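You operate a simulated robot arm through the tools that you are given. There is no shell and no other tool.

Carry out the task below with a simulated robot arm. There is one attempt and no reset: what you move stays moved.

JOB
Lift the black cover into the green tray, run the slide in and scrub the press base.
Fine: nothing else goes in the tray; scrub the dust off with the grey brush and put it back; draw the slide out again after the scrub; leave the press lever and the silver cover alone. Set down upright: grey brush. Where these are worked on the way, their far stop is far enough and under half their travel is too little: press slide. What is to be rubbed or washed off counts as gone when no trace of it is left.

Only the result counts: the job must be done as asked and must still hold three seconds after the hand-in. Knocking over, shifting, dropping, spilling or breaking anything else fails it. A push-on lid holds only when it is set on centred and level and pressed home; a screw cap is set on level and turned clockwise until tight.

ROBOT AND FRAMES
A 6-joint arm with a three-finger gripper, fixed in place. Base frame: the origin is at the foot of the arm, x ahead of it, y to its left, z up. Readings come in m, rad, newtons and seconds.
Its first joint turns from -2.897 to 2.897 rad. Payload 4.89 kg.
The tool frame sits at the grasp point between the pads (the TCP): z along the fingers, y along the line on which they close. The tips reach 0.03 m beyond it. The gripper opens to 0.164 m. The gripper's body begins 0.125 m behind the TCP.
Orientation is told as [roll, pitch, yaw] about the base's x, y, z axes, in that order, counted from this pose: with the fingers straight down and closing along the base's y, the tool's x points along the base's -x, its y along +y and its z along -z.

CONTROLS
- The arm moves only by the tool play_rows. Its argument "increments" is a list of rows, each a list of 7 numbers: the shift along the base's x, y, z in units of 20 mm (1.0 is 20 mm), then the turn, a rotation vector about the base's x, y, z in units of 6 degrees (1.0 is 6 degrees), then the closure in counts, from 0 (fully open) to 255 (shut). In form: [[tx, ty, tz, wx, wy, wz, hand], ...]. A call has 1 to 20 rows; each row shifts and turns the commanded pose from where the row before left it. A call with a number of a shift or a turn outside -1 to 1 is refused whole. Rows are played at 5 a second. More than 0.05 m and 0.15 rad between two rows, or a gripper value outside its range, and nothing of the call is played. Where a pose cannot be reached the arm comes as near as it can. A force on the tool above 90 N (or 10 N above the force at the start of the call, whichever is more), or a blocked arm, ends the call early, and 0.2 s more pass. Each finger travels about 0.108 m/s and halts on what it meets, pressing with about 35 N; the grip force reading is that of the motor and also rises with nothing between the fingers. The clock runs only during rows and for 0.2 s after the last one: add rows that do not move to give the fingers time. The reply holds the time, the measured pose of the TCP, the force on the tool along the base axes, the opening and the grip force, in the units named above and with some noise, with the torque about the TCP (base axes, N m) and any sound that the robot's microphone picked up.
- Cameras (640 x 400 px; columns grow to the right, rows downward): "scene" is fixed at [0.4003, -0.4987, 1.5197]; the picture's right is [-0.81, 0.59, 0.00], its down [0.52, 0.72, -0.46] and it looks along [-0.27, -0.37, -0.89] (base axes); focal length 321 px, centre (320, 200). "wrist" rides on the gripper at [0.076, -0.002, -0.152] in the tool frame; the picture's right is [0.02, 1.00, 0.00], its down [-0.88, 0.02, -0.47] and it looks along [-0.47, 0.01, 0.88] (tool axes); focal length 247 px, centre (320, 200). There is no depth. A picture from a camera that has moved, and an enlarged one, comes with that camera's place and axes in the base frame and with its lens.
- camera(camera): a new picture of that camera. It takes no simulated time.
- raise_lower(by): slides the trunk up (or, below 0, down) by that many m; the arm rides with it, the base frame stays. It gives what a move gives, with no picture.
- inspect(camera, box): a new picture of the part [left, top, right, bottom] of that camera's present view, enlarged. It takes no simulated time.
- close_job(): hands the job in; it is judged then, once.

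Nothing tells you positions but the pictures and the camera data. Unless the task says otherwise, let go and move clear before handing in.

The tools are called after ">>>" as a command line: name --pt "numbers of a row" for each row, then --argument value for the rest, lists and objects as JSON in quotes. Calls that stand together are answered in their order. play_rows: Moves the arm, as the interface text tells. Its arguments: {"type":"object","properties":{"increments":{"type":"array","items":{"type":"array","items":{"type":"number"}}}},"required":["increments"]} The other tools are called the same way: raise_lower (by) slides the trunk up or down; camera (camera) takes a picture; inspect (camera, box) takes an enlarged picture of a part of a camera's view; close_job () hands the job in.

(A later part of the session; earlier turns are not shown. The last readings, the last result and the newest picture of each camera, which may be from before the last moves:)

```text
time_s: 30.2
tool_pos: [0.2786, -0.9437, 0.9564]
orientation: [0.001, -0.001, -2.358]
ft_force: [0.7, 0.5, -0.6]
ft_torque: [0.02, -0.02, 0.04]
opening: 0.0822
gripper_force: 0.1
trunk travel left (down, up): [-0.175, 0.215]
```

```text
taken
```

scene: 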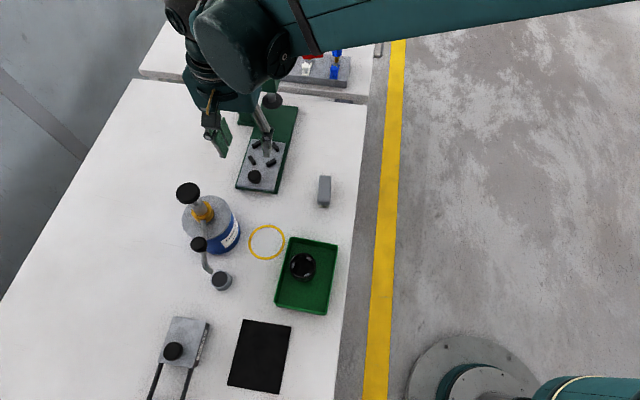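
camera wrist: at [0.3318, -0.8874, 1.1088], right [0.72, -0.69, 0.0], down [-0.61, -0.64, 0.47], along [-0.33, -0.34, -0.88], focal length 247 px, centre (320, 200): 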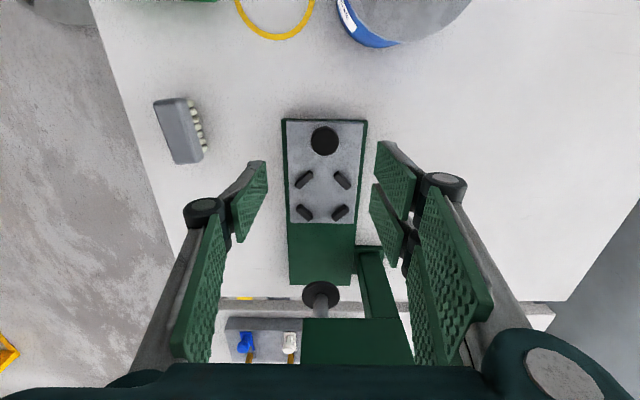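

The black cover rests inside the tray. The knob is about 5 mm off my tool axis; I'll correct, tilt the fingers about 15° inward to keep the wrist clear of the press head, and look again.

>>> play_rows --pt "0.28 0 -0.5 -0.59 0.59 0 127" --pt "0 0 -1 -0.59 0.59 0 127" --pt "0 0 -1 -0.59 0.59 0 127" --pt "0 0 -0.5 0 0 0 127" --pt "0 0 0 0 0 0 127"

>>> camera --camera "wrist"

>>> inspect --camera "scene" --box '[180, 60, 340, 200]'

```text
time_s: 31.4
tool_pos: [0.2849, -0.943, 0.8961]
orientation: [0.001, -0.261, -2.357]
ft_force: [-0.2, 0.4, -0.3]
ft_torque: [-0.04, 0.04, -0.03]
opening: 0.0823
gripper_force: 0.1
trunk travel left (down, up): [-0.175, 0.215]
```

```text
taken
camera wrist: at [0.3641, -0.8609, 1.0229], right [0.72, -0.69, -0.01], down [-0.5, -0.53, 0.69], along [-0.48, -0.49, -0.73], focal length 247 px, centre (320, 200)
```

wrist: 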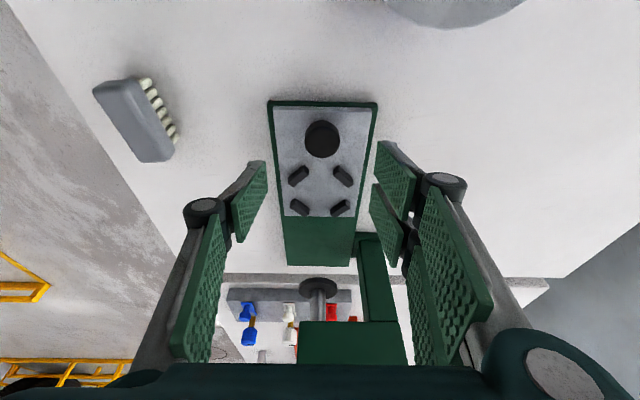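

```text
2.86 times, centred on (260, 130) of scene
camera zoom: at [0.4003, -0.4987, 1.5197], right [-0.81, 0.59, 0.0], down [0.52, 0.72, -0.46], along [-0.27, -0.37, -0.89], focal length 918 px, centre (491, 400)
```

zoom: 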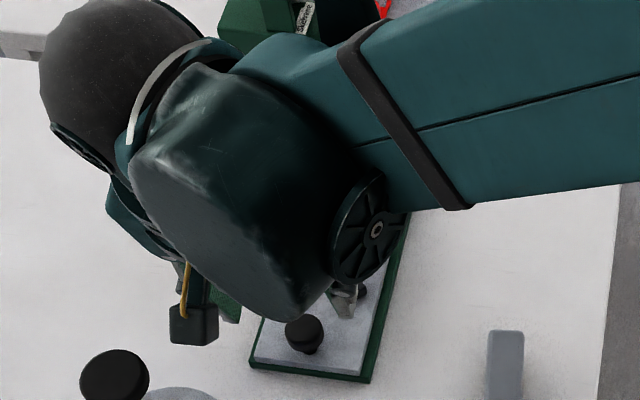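

I'll zoom in to locate the knob accurately in this tilted view.

>>> inspect --camera "wrist" --box '[256, 95, 384, 175]'

```text
5.00 times, centred on (320, 135) of wrist
camera zoom: at [0.3641, -0.8609, 1.0229], right [0.72, -0.69, -0.01], down [-0.5, -0.53, 0.69], along [-0.48, -0.49, -0.73], focal length 1235 px, centre (320, 525)
```

zoom: 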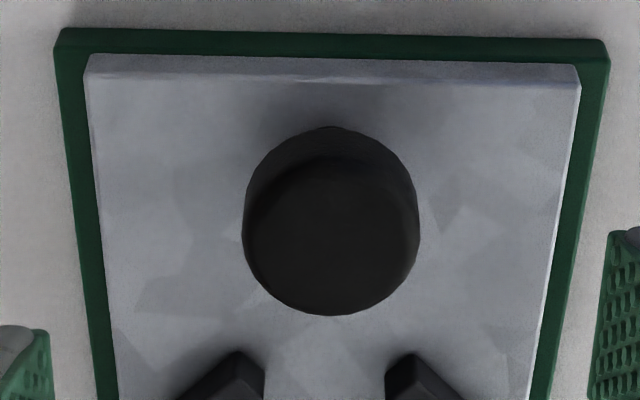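

The knob centre is at about (0.286, -0.943, 0.826), in line with the tool. I'll descend over it and close on the knob's cap.

>>> play_rows --pt "0.12 0.1 -1 0 0 0 127" --pt "0 0 -1 0 0 0 127" --pt "0 0 -1 0 0 0 127" --pt "0 0 -0.4 0 0 0 127" --pt "0 0 0 0 0 0 160" --pt "0 0 0 0 0 0 190" --pt "0 0 0 0 0 0 220" --pt "0 0 0 0 0 0 255" --pt "0 0 0 0 0 0 255"

>>> camera --camera "wrist"

>>> camera --camera "scene"

```text
time_s: 33.4
tool_pos: [0.2886, -0.9414, 0.8299]
orientation: [0.002, -0.263, -2.357]
ft_force: [16.6, -29.3, 8.5]
ft_torque: [-0.92, -0.43, 0.55]
opening: 0.0322
gripper_force: 44.9
trunk travel left (down, up): [-0.175, 0.215]
```

```text
taken
camera wrist: at [0.3671, -0.8599, 0.9563], right [0.72, -0.69, 0.0], down [-0.5, -0.53, 0.69], along [-0.48, -0.49, -0.73], focal length 247 px, centre (320, 200)
```

wrist: 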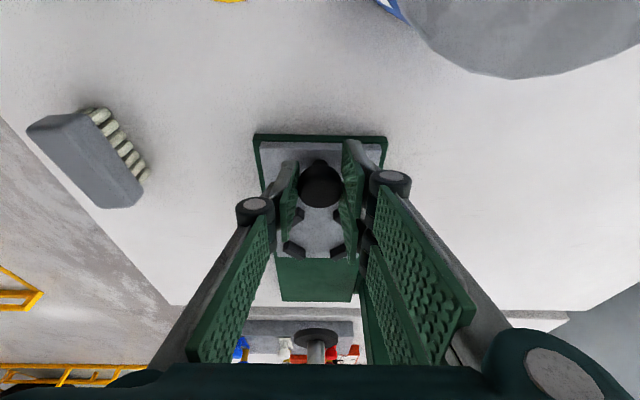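

```text
taken
```

scene: 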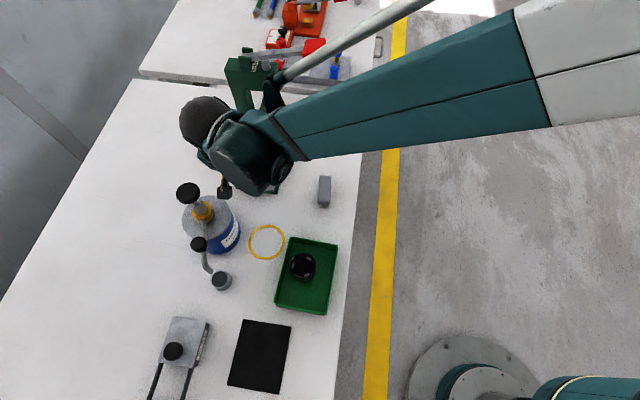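

The knob is gripped, with some sideways load from a 1–2 mm misalignment. I'll ease the tool sideways to relieve it before pushing.

>>> play_rows --pt "0.06 -0.06 0 0 0 0 255" --pt "0 0 0 0 0 0 255"

```text
time_s: 34.0
tool_pos: [0.2882, -0.9413, 0.8303]
orientation: [0.001, -0.262, -2.356]
ft_force: [10.8, -14.1, 4.8]
ft_torque: [-0.69, 0.32, 0.32]
opening: 0.0322
gripper_force: 45.3
trunk travel left (down, up): [-0.175, 0.215]
```

>>> play_rows --pt "0.05 -0.05 0 0 0 0 255" --pt "-0.2 -0.2 0 0 0 0 255" --pt "-0.35 -0.35 0 0 0 0 255" --pt "-0.35 -0.35 0 0 0 0 255" --pt "0 0 0 0 0 0 255"

>>> camera --camera "wrist"

```text
time_s: 35.2
tool_pos: [0.2696, -0.9604, 0.8296]
orientation: [-0.003, -0.261, -2.359]
ft_force: [-17.4, 17.8, -11.2]
ft_torque: [0.67, 0.28, -0.25]
opening: 0.0322
gripper_force: 45.2
trunk travel left (down, up): [-0.175, 0.215]
```

```text
taken
camera wrist: at [0.3489, -0.879, 0.9564], right [0.72, -0.69, -0.01], down [-0.5, -0.53, 0.68], along [-0.48, -0.49, -0.73], focal length 247 px, centre (320, 200)
```

wrist: 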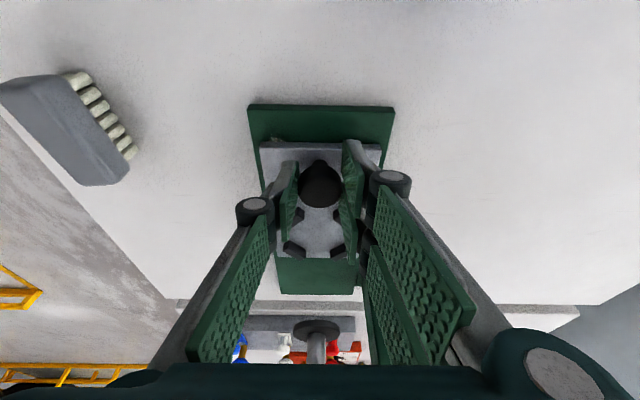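

The slide moves. There's a little sideways load in the other direction now; I'll correct and continue in shorter pushes.

>>> play_rows --pt "-0.06 0.06 0 0 0 0 255" --pt "-0.35 -0.35 0 0 0 0 255" --pt "-0.35 -0.35 0 0 0 0 255" --pt "0 0 0 0 0 0 255"

```text
time_s: 36.2
tool_pos: [0.2561, -0.9737, 0.8286]
orientation: [0.0, -0.261, -2.356]
ft_force: [-10.9, 9.8, -8.2]
ft_torque: [0.53, 0.05, -0.13]
opening: 0.0322
gripper_force: 44.8
trunk travel left (down, up): [-0.175, 0.215]
```

>>> play_rows --pt "-0.06 0.06 -0.04 0 0 0 255" --pt "-0.35 -0.35 0 0 0 0 255" --pt "-0.35 -0.35 0 0 0 0 255" --pt "-0.35 -0.35 0 0 0 0 255" --pt "0 0 0 0 0 0 255"

>>> camera --camera "wrist"

>>> camera --camera "scene"

```text
time_s: 37.4
tool_pos: [0.2362, -0.9935, 0.83]
orientation: [0.001, -0.264, -2.355]
ft_force: [27.1, -28.4, 30.2]
ft_torque: [-1.15, -0.5, 0.6]
opening: 0.0321
gripper_force: 45.0
trunk travel left (down, up): [-0.175, 0.215]
```

```text
taken
camera wrist: at [0.3146, -0.912, 0.9561], right [0.72, -0.69, 0.0], down [-0.5, -0.53, 0.69], along [-0.48, -0.49, -0.73], focal length 247 px, centre (320, 200)
```

wrist: 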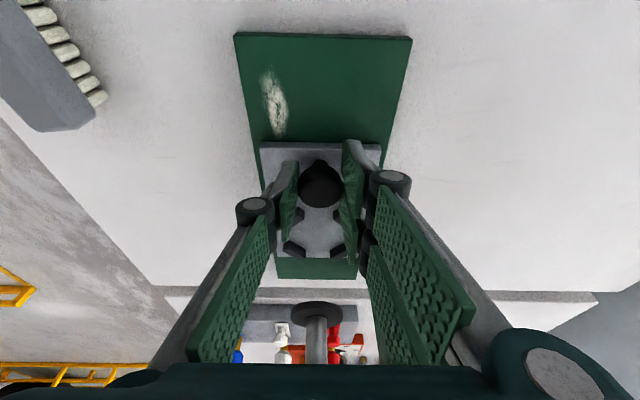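

```text
taken
```

scene: 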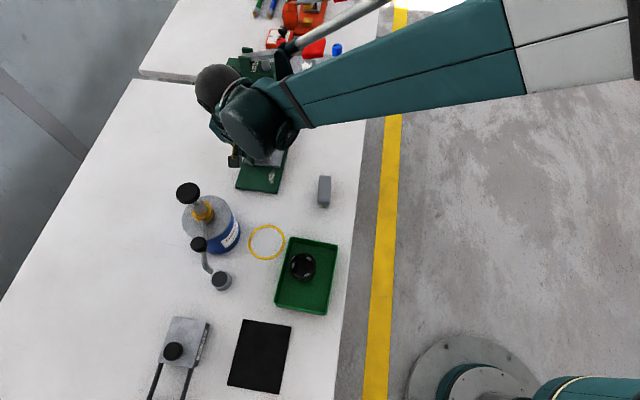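

The slide has come in about 7 cm and a pale dust streak is now visible on the front-left part of the base. I'll relieve the side load and push on towards the far stop.

>>> play_rows --pt "0.042 -0.042 0.05 0 0 0 255" --pt "-0.35 -0.35 0 0 0 0 255" --pt "-0.35 -0.35 0 0 0 0 255" --pt "0 0 0 0 0 0 255"

```text
time_s: 38.4
tool_pos: [0.2204, -1.0104, 0.8296]
orientation: [0.0, -0.262, -2.357]
ft_force: [23.8, -24.5, 16.7]
ft_torque: [-0.56, -0.6, 0.38]
opening: 0.0321
gripper_force: 45.0
trunk travel left (down, up): [-0.175, 0.215]
```

>>> play_rows --pt "0.05 -0.05 0.03 0 0 0 255" --pt "-0.35 -0.35 0 0 0 0 255" --pt "-0.35 -0.35 0 0 0 0 255" --pt "0 0 0 0 0 0 255"

>>> camera --camera "wrist"

>>> camera --camera "scene"

```text
time_s: 39.4
tool_pos: [0.2069, -1.0233, 0.8292]
orientation: [-0.002, -0.261, -2.356]
ft_force: [4.3, -2.2, -6.4]
ft_torque: [-0.44, 0.29, 0.08]
opening: 0.0319
gripper_force: 45.0
trunk travel left (down, up): [-0.175, 0.215]
```

```text
taken
camera wrist: at [0.2863, -0.9415, 0.9563], right [0.72, -0.69, -0.01], down [-0.5, -0.53, 0.68], along [-0.48, -0.49, -0.73], focal length 247 px, centre (320, 200)
```

wrist: 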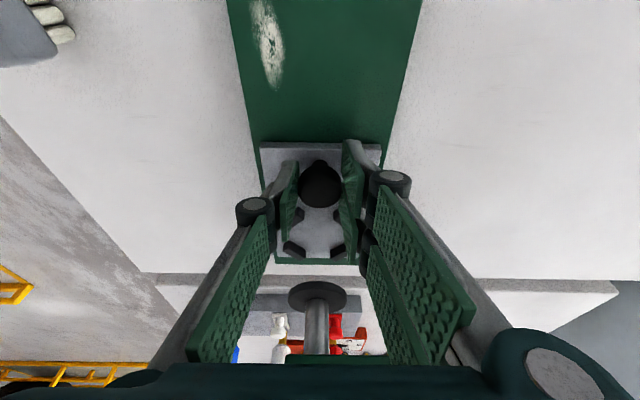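

```text
taken
```

scene: 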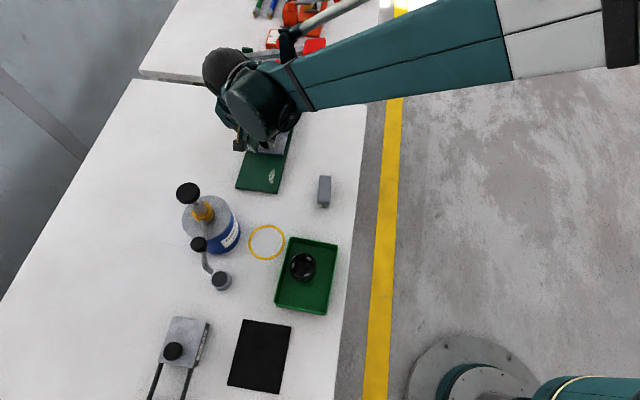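

The slide has come in about 11.6 cm and is near the back of the base. I'll continue in small steps until it meets its stop.

>>> play_rows --pt "-0.25 -0.25 0 0 0 0 255" --pt "-0.25 -0.25 0 0 0 0 255" --pt "0 0 0 0 0 0 255"

>>> camera --camera "scene"

```text
time_s: 40.2
tool_pos: [0.1965, -1.034, 0.8282]
orientation: [-0.002, -0.262, -2.356]
ft_force: [-5.8, 4.7, -13.9]
ft_torque: [0.48, -0.07, 0.02]
opening: 0.032
gripper_force: 44.9
trunk travel left (down, up): [-0.175, 0.215]
```

```text
taken
```

scene: 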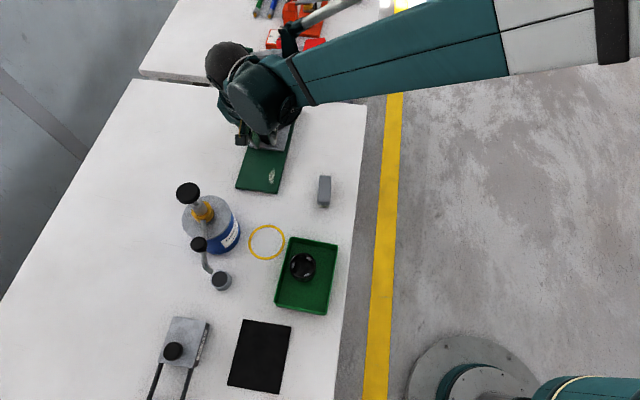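

>>> play_rows --pt "-0.2 -0.2 0.02 0 0 0 255" --pt "-0.2 -0.2 0 0 0 0 255" --pt "0 0 0 0 0 0 255"

>>> camera --camera "wrist"

```text
time_s: 41.0
tool_pos: [0.1895, -1.0411, 0.8292]
orientation: [-0.002, -0.26, -2.356]
ft_force: [-9.6, 24.6, -24.3]
ft_torque: [1.01, -0.14, -0.43]
opening: 0.0322
gripper_force: 45.0
trunk travel left (down, up): [-0.175, 0.215]
```

```text
taken
camera wrist: at [0.2684, -0.9595, 0.9565], right [0.72, -0.69, -0.01], down [-0.5, -0.53, 0.68], along [-0.48, -0.49, -0.73], focal length 247 px, centre (320, 200)
```

wrist: 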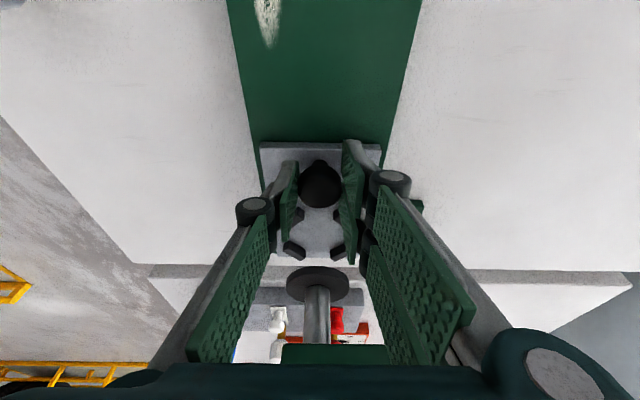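

>>> play_rows --pt "-0.15 -0.15 0.03 0 0 0 255" --pt "0 0 0 0 0 0 255"

```text
time_s: 41.6
tool_pos: [0.1878, -1.0431, 0.8316]
orientation: [0.001, -0.262, -2.354]
ft_force: [-1.6, 42.2, -11.8]
ft_torque: [1.34, -0.2, -0.34]
opening: 0.0324
gripper_force: 44.8
trunk travel left (down, up): [-0.175, 0.215]
```

The resistance has risen: the slide is at its far stop after about 14 cm. I'll relax, release the knob, and rise away outward.

>>> play_rows --pt "0.07 0.135 0 0 0 0 255" --pt "0 0 0 0 0 0 200" --pt "0 0 0 0 0 0 127" --pt "0 0 0 0 0 0 127" --pt "0 0 0.5 0 0 0 127" --pt "0.2 0.2 1 0 0 0 127" --pt "0.3 0.3 1 0 0 0 127" --pt "0.5 0.5 1 0 0 0 127" --pt "0.5 0.5 1 0 0 0 127" --pt "0.5 0.5 1 0 0 0 127" --pt "0.5 0.5 1 0 0 0 127" --pt "0.5 0.5 1 0 0 0 127"

>>> camera --camera "wrist"

>>> camera --camera "scene"

```text
time_s: 44.2
tool_pos: [0.2487, -0.9814, 0.9799]
orientation: [0.0, -0.261, -2.356]
ft_force: [-0.1, -0.2, -0.6]
ft_torque: [0.14, 0.03, -0.02]
opening: 0.0825
gripper_force: 0.1
trunk travel left (down, up): [-0.175, 0.215]
```

```text
taken
camera wrist: at [0.3276, -0.9001, 1.1077], right [0.72, -0.69, -0.01], down [-0.5, -0.53, 0.68], along [-0.48, -0.49, -0.73], focal length 247 px, centre (320, 200)
```

wrist: 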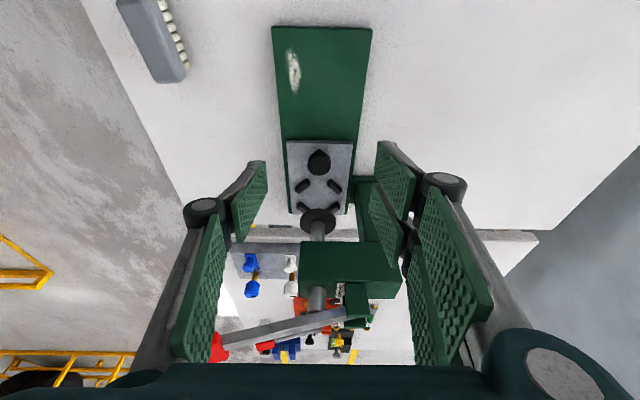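

```text
taken
```

scene: 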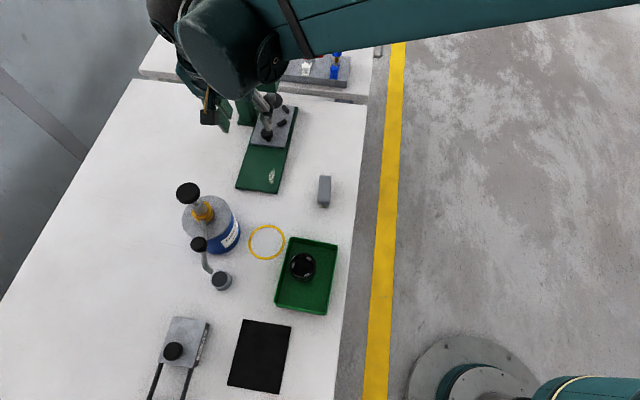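

The slide is fully in and the dust streak is exposed. I'll zoom in on the dust and the brush to measure both.

>>> inspect --camera "wrist" --box '[256, 15, 400, 105]'

>>> inspect --camera "scene" --box '[225, 135, 305, 200]'

>>> inspect --camera "wrist" --box '[270, 90, 398, 240]'

>>> inspect --camera "scene" --box '[285, 165, 365, 215]'

```text
4.44 times, centred on (328, 60) of wrist
camera zoom: at [0.3276, -0.9001, 1.1077], right [0.72, -0.69, -0.01], down [-0.5, -0.53, 0.68], along [-0.48, -0.49, -0.73], focal length 1098 px, centre (284, 822)
```

zoom: 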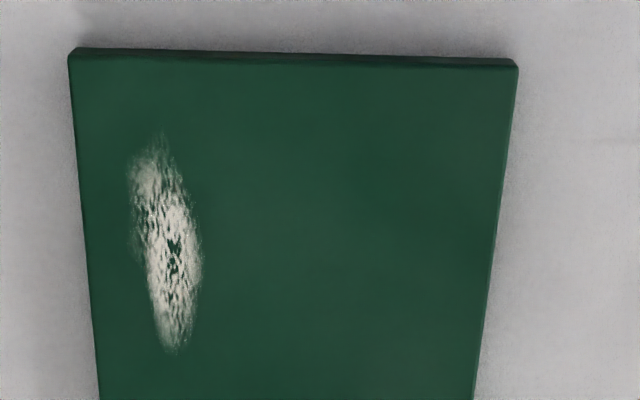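

```text
6.15 times, centred on (265, 168) of scene
camera zoom: at [0.4003, -0.4987, 1.5197], right [-0.81, 0.59, 0.0], down [0.52, 0.72, -0.46], along [-0.27, -0.37, -0.89], focal length 1978 px, centre (658, 400)
```

zoom: 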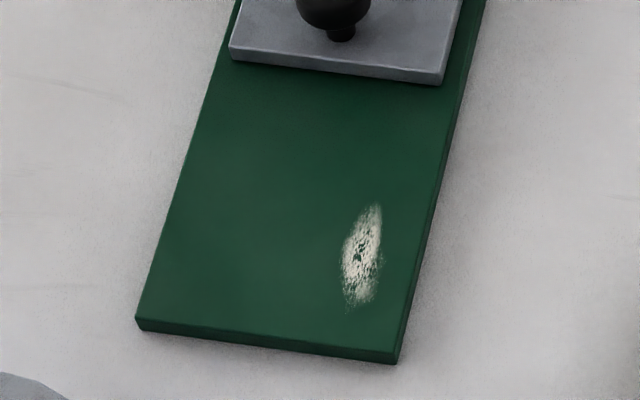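

```text
2.67 times, centred on (334, 165) of wrist
camera zoom: at [0.3276, -0.9001, 1.1077], right [0.72, -0.69, -0.01], down [-0.5, -0.53, 0.68], along [-0.48, -0.49, -0.73], focal length 659 px, centre (283, 293)
```

zoom: 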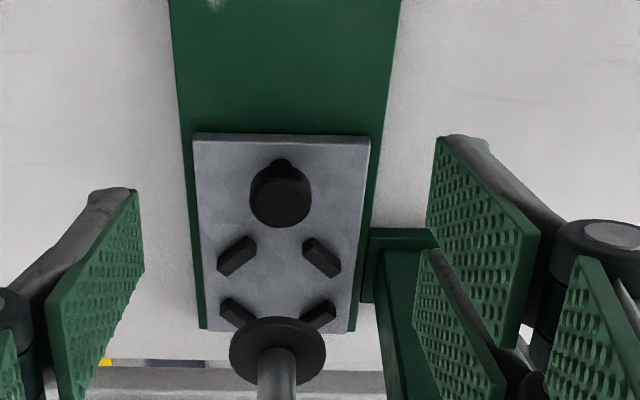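

```text
8.00 times, centred on (325, 190) of scene
camera zoom: at [0.4003, -0.4987, 1.5197], right [-0.81, 0.59, 0.0], down [0.52, 0.72, -0.46], along [-0.27, -0.37, -0.89], focal length 2571 px, centre (280, 280)
```

zoom: 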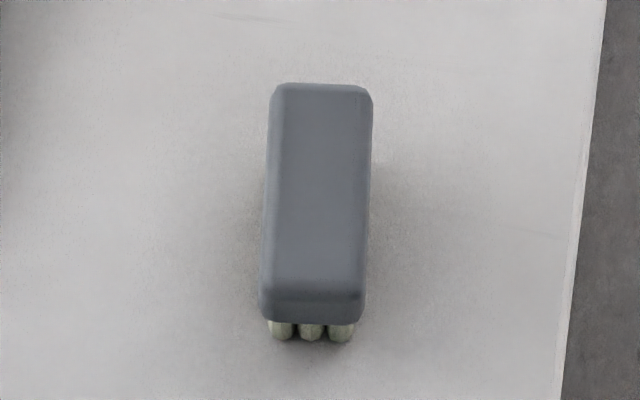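

The dust streak lies around (0.239, -0.942), about 55 × 16 mm, left of the base's centreline. Next I'll hover upright above the brush and align with its long axis.

>>> play_rows --pt "-0.46 0.834 0 0.59 -0.59 0 127" --pt "-0.46 0.834 0 0.59 -0.59 0 127" --pt "-0.46 0.834 0 0.59 -0.59 0 127" --pt "-0.46 0.834 0 0 0 0.4 127" --pt "-0.46 0.834 0 0 0 0.43 127" --pt "-0.46 0.834 -0.3 0 0 0 127" --pt "-0.46 0.834 -0.3 0 0 0 127" --pt "-0.46 0.834 -0.3 0 0 0 127" --pt "-0.46 0.834 -0.3 0 0 0 127" --pt "-0.46 0.834 -0.3 0 0 0 127" --pt "0 0 0 0 0 0 127"

>>> camera --camera "wrist"

>>> camera --camera "scene"

```text
time_s: 46.6
tool_pos: [0.156, -0.8148, 0.952]
orientation: [0.0, 0.001, -2.271]
ft_force: [-0.8, 0.0, 0.3]
ft_torque: [-0.04, -0.01, -0.02]
opening: 0.0824
gripper_force: 0.0
trunk travel left (down, up): [-0.175, 0.215]
```

```text
taken
camera wrist: at [0.2042, -0.7549, 1.1036], right [0.78, -0.63, 0.0], down [-0.55, -0.69, 0.47], along [-0.3, -0.37, -0.88], focal length 247 px, centre (320, 200)
```

wrist: 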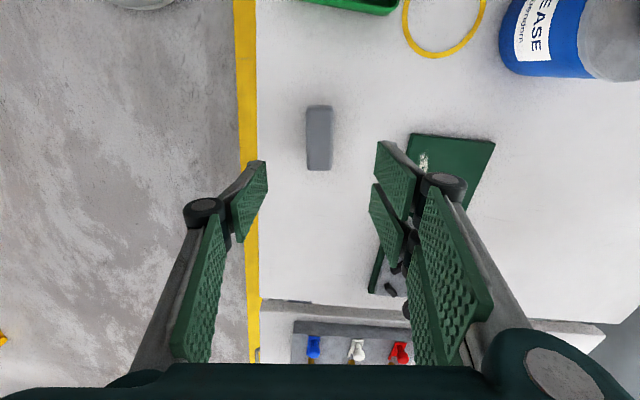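

```text
taken
```

scene: 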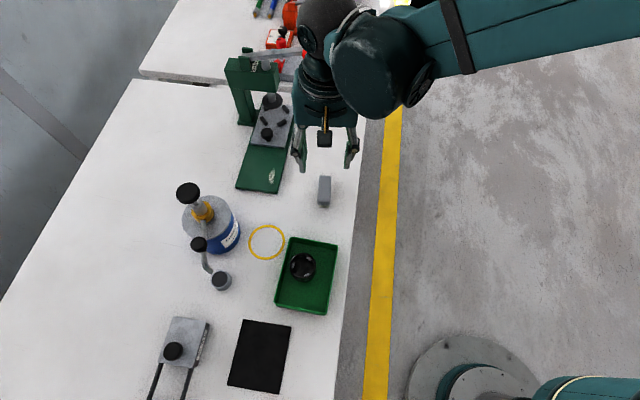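

>>> inspect --camera "wrist" --box '[256, 95, 384, 185]'

```text
4.44 times, centred on (320, 140) of wrist
camera zoom: at [0.2042, -0.7549, 1.1036], right [0.78, -0.63, 0.0], down [-0.55, -0.69, 0.47], along [-0.3, -0.37, -0.88], focal length 1098 px, centre (320, 467)
```

zoom: 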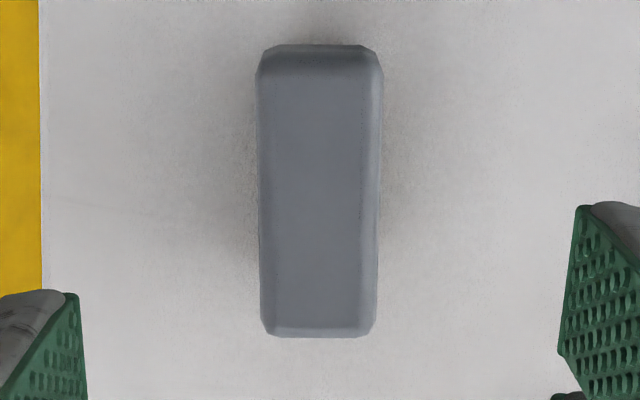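

The brush is centred under the tool, about 1.3° off in yaw. I'll correct, descend, and close on the block.

>>> play_rows --pt "-0.03 0 -1 0 0 0.22 127" --pt "0 0 -1 0 0 0 127" --pt "0 0 -1 0 0 0 127" --pt "0 0 -1 0 0 0 127" --pt "0 0 -1 0 0 0 127" --pt "0 0 -1 0 0 0 127" --pt "0 0 -0.6 0 0 0 127" --pt "0 0 0 0 0 0 127"

>>> camera --camera "wrist"

>>> inspect --camera "scene" --box '[260, 130, 388, 220]'

```text
time_s: 48.4
tool_pos: [0.1546, -0.8153, 0.8202]
orientation: [0.001, -0.001, -2.246]
ft_force: [-0.7, -0.1, -0.4]
ft_torque: [0.01, 0.04, -0.01]
opening: 0.0825
gripper_force: 0.0
trunk travel left (down, up): [-0.175, 0.215]
```

```text
taken
camera wrist: at [0.202, -0.754, 0.9707], right [0.79, -0.61, 0.0], down [-0.54, -0.7, 0.47], along [-0.29, -0.38, -0.88], focal length 247 px, centre (320, 200)
```

wrist: 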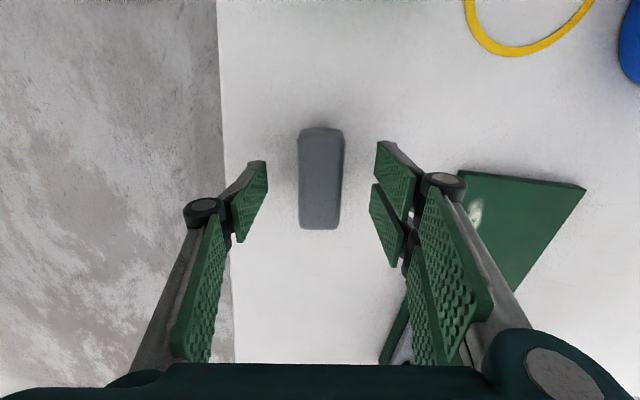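

```text
4.44 times, centred on (324, 175) of scene
camera zoom: at [0.4003, -0.4987, 1.5197], right [-0.81, 0.59, 0.0], down [0.52, 0.72, -0.46], along [-0.27, -0.37, -0.89], focal length 1428 px, centre (302, 311)
```

zoom: 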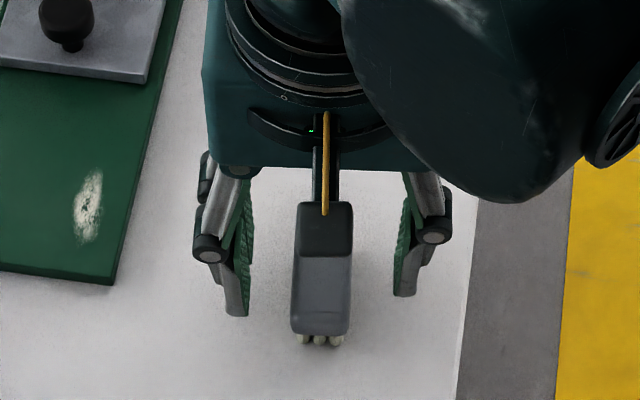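

The fingers straddle the brush evenly. I'll lower a further 1.3 cm and grip it.

>>> play_rows --pt "0 0 -0.35 0 0 0 127" --pt "0 0 -0.3 0 0 0 127" --pt "0 0 0 0 0 0 150" --pt "0 0 0 0 0 0 175" --pt "0 0 0 0 0 0 195" --pt "0 0 0 0 0 0 215" --pt "0 0 0 0 0 0 255" --pt "0 0 0 0 0 0 255" --pt "0 0 0 0 0 0 255"

>>> camera --camera "wrist"

>>> inspect --camera "scene" --box '[260, 130, 388, 220]'

```text
time_s: 50.4
tool_pos: [0.1564, -0.8137, 0.8058]
orientation: [-0.002, -0.001, -2.247]
ft_force: [0.5, 0.1, 1.1]
ft_torque: [0.0, 0.03, -0.03]
opening: 0.033
gripper_force: 35.3
trunk travel left (down, up): [-0.175, 0.215]
```

```text
taken
camera wrist: at [0.2022, -0.7534, 0.9579], right [0.79, -0.61, 0.0], down [-0.54, -0.7, 0.47], along [-0.29, -0.38, -0.88], focal length 247 px, centre (320, 200)
```

wrist: 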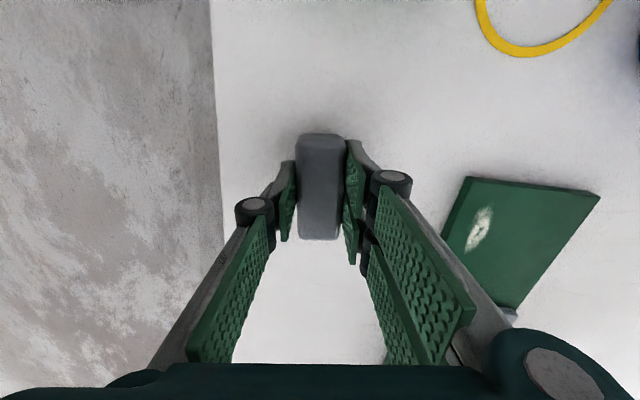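

```text
4.44 times, centred on (324, 175) of scene
camera zoom: at [0.4003, -0.4987, 1.5197], right [-0.81, 0.59, 0.0], down [0.52, 0.72, -0.46], along [-0.27, -0.37, -0.89], focal length 1428 px, centre (302, 311)
```

zoom: 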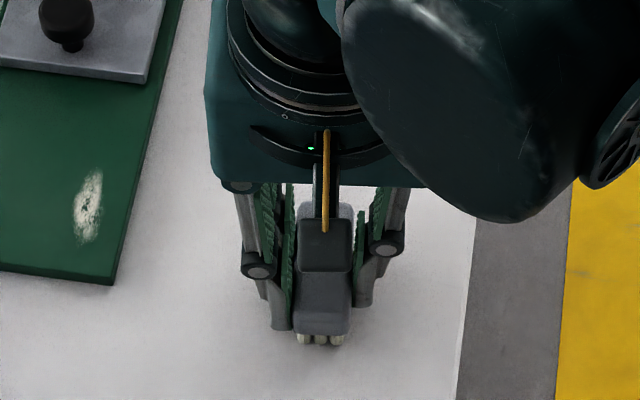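

The brush is gripped. I'll lift it 6 cm, carry it over the dust and turn it in line with the press axis.

>>> play_rows --pt "0 0 1 0 0 0 255" --pt "0 0 1 0 0 0 255" --pt "0 0 1 0 0 0 255" --pt "0.598 -0.91 0 0 0 -0.5 255" --pt "0.598 -0.91 0 0 0 -0.5 255" --pt "0.598 -0.91 0 0 0 0 255" --pt "0.598 -0.91 0 0 0 0 255" --pt "0.598 -0.91 0 0 0 0 255" --pt "0.598 -0.91 0 0 0 0 255" --pt "0.598 -0.91 0 0 0 0 255" --pt "0 0 0 0 0 0 255"

>>> camera --camera "wrist"

>>> camera --camera "scene"

```text
time_s: 52.8
tool_pos: [0.2405, -0.9431, 0.8642]
orientation: [-0.002, 0.0, -2.351]
ft_force: [0.3, 0.0, -0.6]
ft_torque: [-0.01, -0.02, -0.03]
opening: 0.0332
gripper_force: 35.2
trunk travel left (down, up): [-0.175, 0.215]
```

```text
taken
camera wrist: at [0.2924, -0.8867, 1.0175], right [0.73, -0.69, 0.0], down [-0.61, -0.64, 0.47], along [-0.33, -0.34, -0.88], focal length 247 px, centre (320, 200)
```

wrist: 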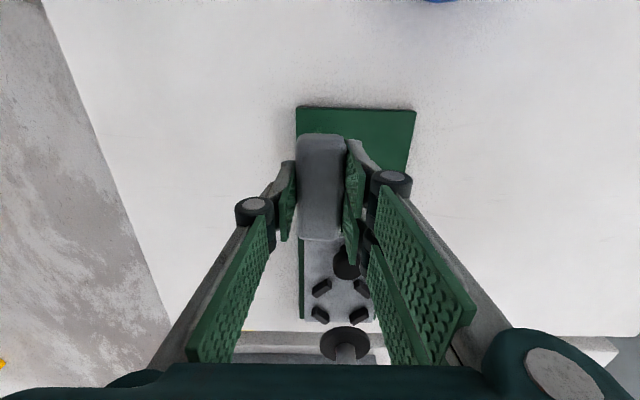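

```text
taken
```

scene: 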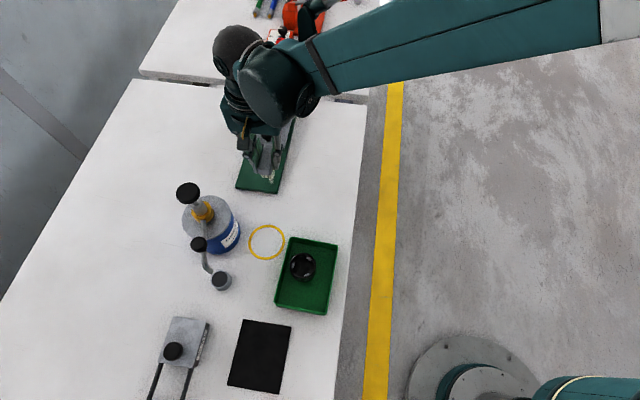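

The brush is above the dust, with the knob and slide clear. I'll lower until the bristles touch the base.

>>> play_rows --pt "0 0 -1 0 0 0 255" --pt "0 0 -0.9 0 0 0 255" --pt "0 0 -0.1 0 0 0 255" --pt "0 0 0 0 0 0 255"

>>> play_rows --pt "0 0 -0.1 0 0 0 255" --pt "0 0 0 0 0 0 255"

>>> play_rows --pt "0 0 -0.1 0 0 0 255" --pt "0 0 0 0 0 0 255"

```text
time_s: 53.8
tool_pos: [0.2395, -0.9422, 0.8252]
orientation: [0.0, -0.001, -2.353]
ft_force: [-0.1, -0.2, -0.8]
ft_torque: [0.0, 0.0, -0.03]
opening: 0.0329
gripper_force: 35.0
trunk travel left (down, up): [-0.175, 0.215]
```

```text
time_s: 54.4
tool_pos: [0.2395, -0.9425, 0.8243]
orientation: [-0.001, -0.001, -2.351]
ft_force: [0.5, 0.0, -2.2]
ft_torque: [-0.02, 0.03, -0.01]
opening: 0.0327
gripper_force: 35.0
trunk travel left (down, up): [-0.175, 0.215]
```

```text
time_s: 55.0
tool_pos: [0.2403, -0.9424, 0.8221]
orientation: [0.0, 0.001, -2.351]
ft_force: [0.7, 0.6, -0.2]
ft_torque: [0.02, 0.0, 0.0]
opening: 0.033
gripper_force: 34.7
trunk travel left (down, up): [-0.175, 0.215]
```

>>> play_rows --pt "0 0 -0.1 0 0 0 255" --pt "0 0 0 0 0 0 255"

>>> play_rows --pt "0 0 -0.1 0 0 0 255" --pt "0 0 0 0 0 0 255"

```text
time_s: 55.6
tool_pos: [0.2403, -0.9433, 0.82]
orientation: [0.001, 0.0, -2.352]
ft_force: [0.0, 0.9, -1.0]
ft_torque: [-0.01, 0.02, 0.0]
opening: 0.0328
gripper_force: 35.0
trunk travel left (down, up): [-0.175, 0.215]
```

```text
time_s: 56.2
tool_pos: [0.2389, -0.9413, 0.8198]
orientation: [-0.001, 0.001, -2.351]
ft_force: [0.5, -0.9, 2.2]
ft_torque: [-0.1, 0.11, 0.01]
opening: 0.0329
gripper_force: 34.8
trunk travel left (down, up): [-0.175, 0.215]
```

>>> play_rows --pt "0 0 -0.075 0 0 0 255" --pt "0 0 0 0 0 0 255"

```text
time_s: 56.8
tool_pos: [0.2396, -0.9424, 0.818]
orientation: [0.001, 0.0, -2.35]
ft_force: [3.5, -7.1, 24.2]
ft_torque: [-0.33, 0.02, 0.08]
opening: 0.0331
gripper_force: 34.8
trunk travel left (down, up): [-0.175, 0.215]
```

The bristles press on the base at about 24 N. I'll ease slightly and scrub back and forth along the streak.

>>> play_rows --pt "0 0 0.02 0 0 0 255" --pt "-0.35 -0.35 0 0 0 0 255" --pt "-0.35 -0.35 0 0 0 0 255" --pt "0.35 0.35 0 0 0 0 255" --pt "0.35 0.35 0 0 0 0 255" --pt "0.35 0.35 0 0 0 0 255" --pt "-0.35 -0.35 0 0 0 0 255" --pt "-0.35 -0.35 0 0 0 0 255" --pt "-0.35 -0.35 0 0 0 0 255" --pt "0.35 0.35 0 0 0 0 255" --pt "0.35 0.35 0 0 0 0 255" --pt "0.35 0.35 0 0 0 0 255" --pt "-0.35 -0.35 0 0 0 0 255" --pt "-0.35 -0.35 0 0 0 0 255" --pt "-0.35 -0.35 0 0 0 0 255" --pt "0.35 0.35 0 0 0 0 255" --pt "0.35 0.35 0 0 0 0 255" --pt "0.35 0.35 0 0 0 0 255" --pt "-0.35 -0.35 0 0 0 0 255"

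>>> camera --camera "wrist"

>>> inspect --camera "scene" --box '[220, 100, 348, 200]'

```text
time_s: 60.8
tool_pos: [0.2409, -0.9416, 0.8179]
orientation: [-0.001, 0.002, -2.351]
ft_force: [3.2, 4.8, 15.0]
ft_torque: [0.14, -0.13, -0.02]
opening: 0.033
gripper_force: 35.1
trunk travel left (down, up): [-0.175, 0.215]
```

```text
taken
camera wrist: at [0.2932, -0.8851, 0.9693], right [0.73, -0.69, 0.0], down [-0.61, -0.64, 0.47], along [-0.33, -0.34, -0.88], focal length 247 px, centre (320, 200)
```

wrist: 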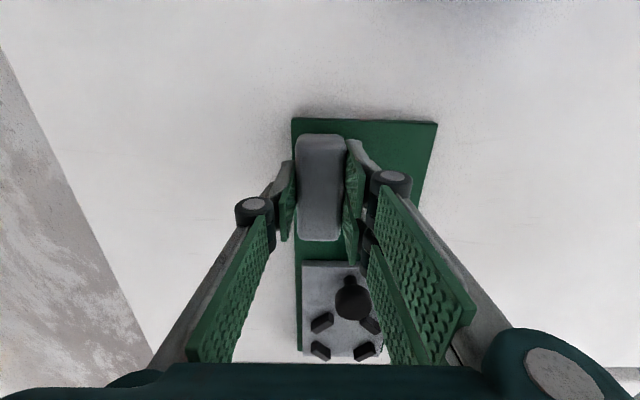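

```text
4.00 times, centred on (284, 150) of scene
camera zoom: at [0.4003, -0.4987, 1.5197], right [-0.81, 0.59, 0.0], down [0.52, 0.72, -0.46], along [-0.27, -0.37, -0.89], focal length 1286 px, centre (464, 400)
```

zoom: 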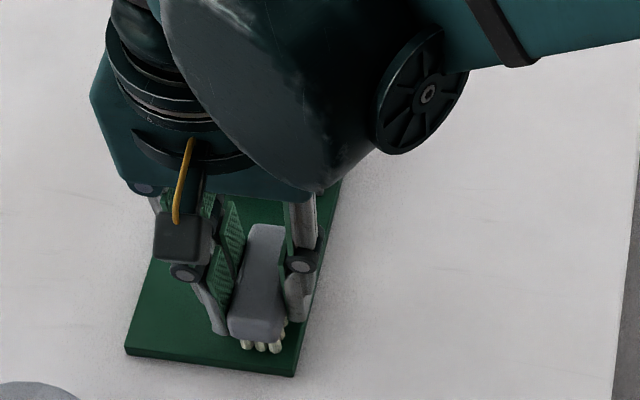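

Contact is steady. I'll scrub again with small sideways offsets to cover the full width.

>>> play_rows --pt "0.18 -0.18 0 0 0 0 255" --pt "-0.35 -0.35 0 0 0 0 255" --pt "-0.35 -0.35 0 0 0 0 255" --pt "0.35 0.35 0 0 0 0 255" --pt "0.35 0.35 0 0 0 0 255" --pt "0.35 0.35 0 0 0 0 255" --pt "-0.35 -0.35 0 0 0 0 255" --pt "-0.35 -0.35 0 0 0 0 255" --pt "-0.35 -0.35 0 0 0 0 255" --pt "0.35 0.35 0 0 0 0 255" --pt "0.35 0.35 0 0 0 0 255" --pt "-0.36 0.36 0 0 0 0 255" --pt "-0.35 -0.35 0 0 0 0 255" --pt "-0.35 -0.35 0 0 0 0 255" --pt "0.35 0.35 0 0 0 0 255" --pt "0.35 0.35 0 0 0 0 255" --pt "0.35 0.35 0 0 0 0 255" --pt "-0.35 -0.35 0 0 0 0 255" --pt "0.18 -0.18 0 0 0 0 255"

>>> play_rows --pt "0 0 0.5 0 0 0 255" --pt "0 0 1 0 0 0 255" --pt "0 0 1 0 0 0 255" --pt "0 0 1 0 0 0 255" --pt "0 0 1 0 0 0 255" --pt "-0.8 0.8 0 0 0 0 255" --pt "-0.8 0.8 0 0 0 0 255" --pt "-0.8 0.8 0 0 0 0 255" --pt "0 0 0 0 0 0 255"

>>> camera --camera "wrist"

>>> camera --camera "scene"

```text
time_s: 64.8
tool_pos: [0.2387, -0.9419, 0.8163]
orientation: [-0.001, 0.0, -2.351]
ft_force: [-2.8, 3.7, 12.7]
ft_torque: [0.14, 0.11, -0.01]
opening: 0.0328
gripper_force: 35.3
trunk travel left (down, up): [-0.175, 0.215]
```

```text
time_s: 66.8
tool_pos: [0.1913, -0.8934, 0.907]
orientation: [0.001, -0.001, -2.352]
ft_force: [0.3, -0.1, -1.2]
ft_torque: [-0.07, 0.0, -0.02]
opening: 0.0327
gripper_force: 34.2
trunk travel left (down, up): [-0.175, 0.215]
```

```text
taken
camera wrist: at [0.2441, -0.8377, 1.059], right [0.73, -0.69, 0.0], down [-0.61, -0.64, 0.47], along [-0.33, -0.34, -0.88], focal length 247 px, centre (320, 200)
```

wrist: 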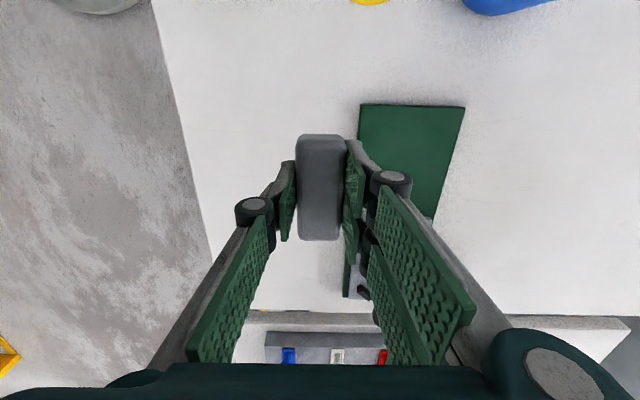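

```text
taken
```

scene: 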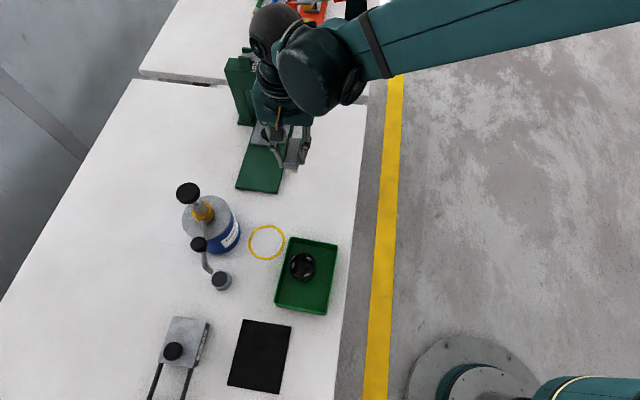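

The dust looks gone. I'll zoom in to make sure no trace is left.

>>> inspect --camera "scene" --box '[228, 135, 300, 200]'

>>> inspect --camera "wrist" --box '[350, 95, 478, 175]'

>>> inspect --camera "scene" --box '[255, 155, 295, 195]'

```text
6.15 times, centred on (264, 168) of scene
camera zoom: at [0.4003, -0.4987, 1.5197], right [-0.81, 0.59, 0.0], down [0.52, 0.72, -0.46], along [-0.27, -0.37, -0.89], focal length 1978 px, centre (665, 400)
```

zoom: 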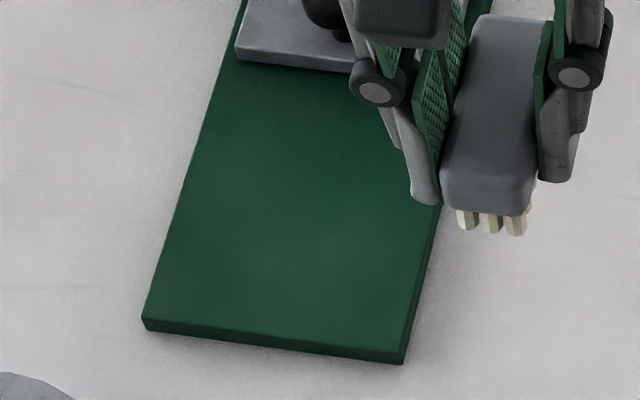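

```text
5.00 times, centred on (414, 135) of wrist
camera zoom: at [0.2441, -0.8377, 1.059], right [0.73, -0.69, 0.0], down [-0.61, -0.64, 0.47], along [-0.33, -0.34, -0.88], focal length 1235 px, centre (-150, 525)
```

zoom: 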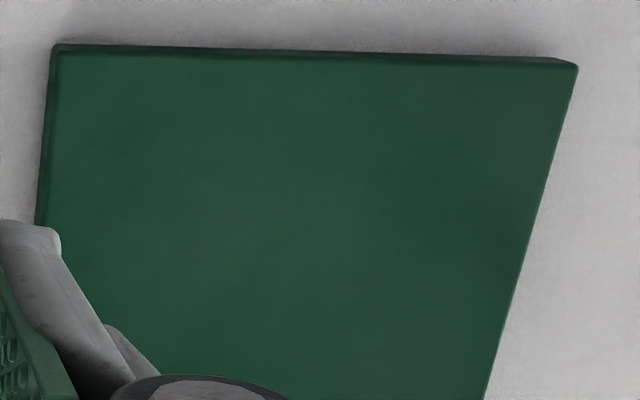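

```text
10.00 times, centred on (275, 175) of scene
camera zoom: at [0.4003, -0.4987, 1.5197], right [-0.81, 0.59, 0.0], down [0.52, 0.72, -0.46], along [-0.27, -0.37, -0.89], focal length 3214 px, centre (770, 450)
```

zoom: 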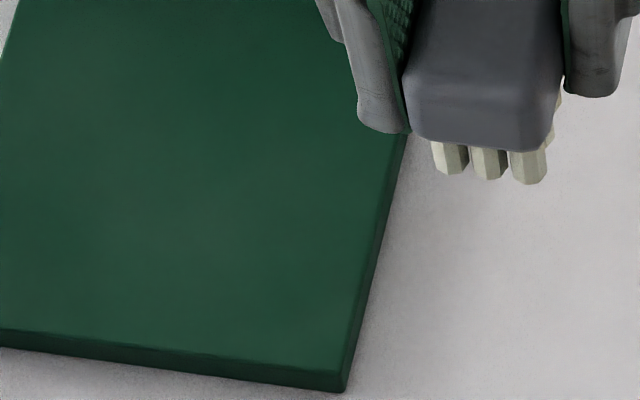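

No trace of dust is visible on the exposed base. I'll carry the brush back to the exact pose where I picked it up, stopping a little above the table.

>>> play_rows --pt "-0.4465 0.9925 0 0 0 0.25 255" --pt "-0.4465 0.9925 0 0 0 0.25 255" --pt "-0.4465 0.9925 0 0 0 0.25 255" --pt "-0.4465 0.9925 0 0 0 0.25 255" --pt "0 0 0 0 0 0 255" --pt "0 0 -1 0 0 0 255" --pt "0 0 -1 0 0 0 255" --pt "0 0 -1 0 0 0 255" --pt "0 0 -1 0 0 0 255" --pt "0 0 -0.8 0 0 0 255" --pt "0 0 0 0 0 0 255"

>>> camera --camera "wrist"

>>> inspect --camera "scene" --box '[260, 130, 388, 220]'

```text
time_s: 69.2
tool_pos: [0.1555, -0.8139, 0.8102]
orientation: [0.0, 0.0, -2.247]
ft_force: [-0.2, 0.5, -0.8]
ft_torque: [0.0, 0.0, 0.01]
opening: 0.033
gripper_force: 35.0
trunk travel left (down, up): [-0.175, 0.215]
```

```text
taken
camera wrist: at [0.2024, -0.7529, 0.9622], right [0.79, -0.61, 0.0], down [-0.54, -0.7, 0.47], along [-0.29, -0.38, -0.88], focal length 247 px, centre (320, 200)
```

wrist: 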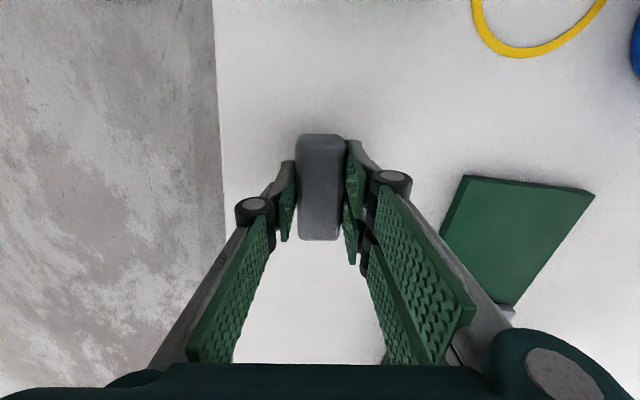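

```text
4.44 times, centred on (324, 175) of scene
camera zoom: at [0.4003, -0.4987, 1.5197], right [-0.81, 0.59, 0.0], down [0.52, 0.72, -0.46], along [-0.27, -0.37, -0.89], focal length 1428 px, centre (302, 311)
```

zoom: 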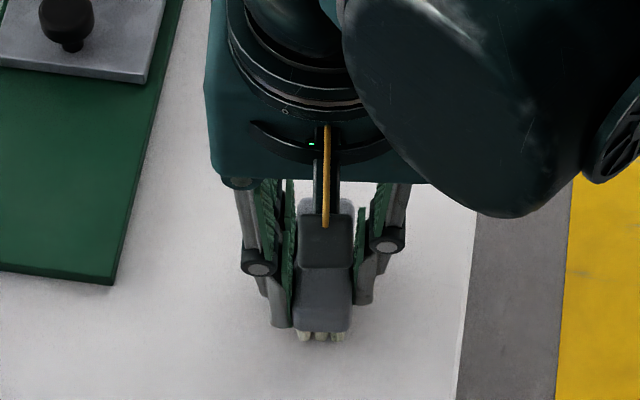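

The brush is over its original spot. I'll lower in 1–2 mm steps until it touches the table.

>>> play_rows --pt "0 0 -0.15 0 0 0 255" --pt "0 0 -0.1 0 0 0 255" --pt "0 0 0 0 0 0 255"

>>> play_rows --pt "0 0 -0.05 0 0 0 255" --pt "0 0 0 0 0 0 255"

>>> play_rows --pt "0 0 -0.045 0 0 0 255" --pt "0 0 0 0 0 0 255"

```text
time_s: 70.0
tool_pos: [0.1549, -0.813, 0.8061]
orientation: [0.001, 0.001, -2.244]
ft_force: [0.3, 1.4, -0.3]
ft_torque: [-0.01, -0.01, -0.03]
opening: 0.0326
gripper_force: 35.2
trunk travel left (down, up): [-0.175, 0.215]
```

```text
time_s: 70.6
tool_pos: [0.1556, -0.8139, 0.8054]
orientation: [0.0, 0.001, -2.246]
ft_force: [-1.5, -2.6, 12.2]
ft_torque: [-0.09, 0.04, 0.04]
opening: 0.033
gripper_force: 35.2
trunk travel left (down, up): [-0.175, 0.215]
```

```text
time_s: 71.2
tool_pos: [0.1559, -0.8139, 0.8049]
orientation: [0.001, 0.001, -2.247]
ft_force: [-1.3, -3.7, 28.3]
ft_torque: [-0.17, 0.0, 0.02]
opening: 0.0328
gripper_force: 35.1
trunk travel left (down, up): [-0.175, 0.215]
```

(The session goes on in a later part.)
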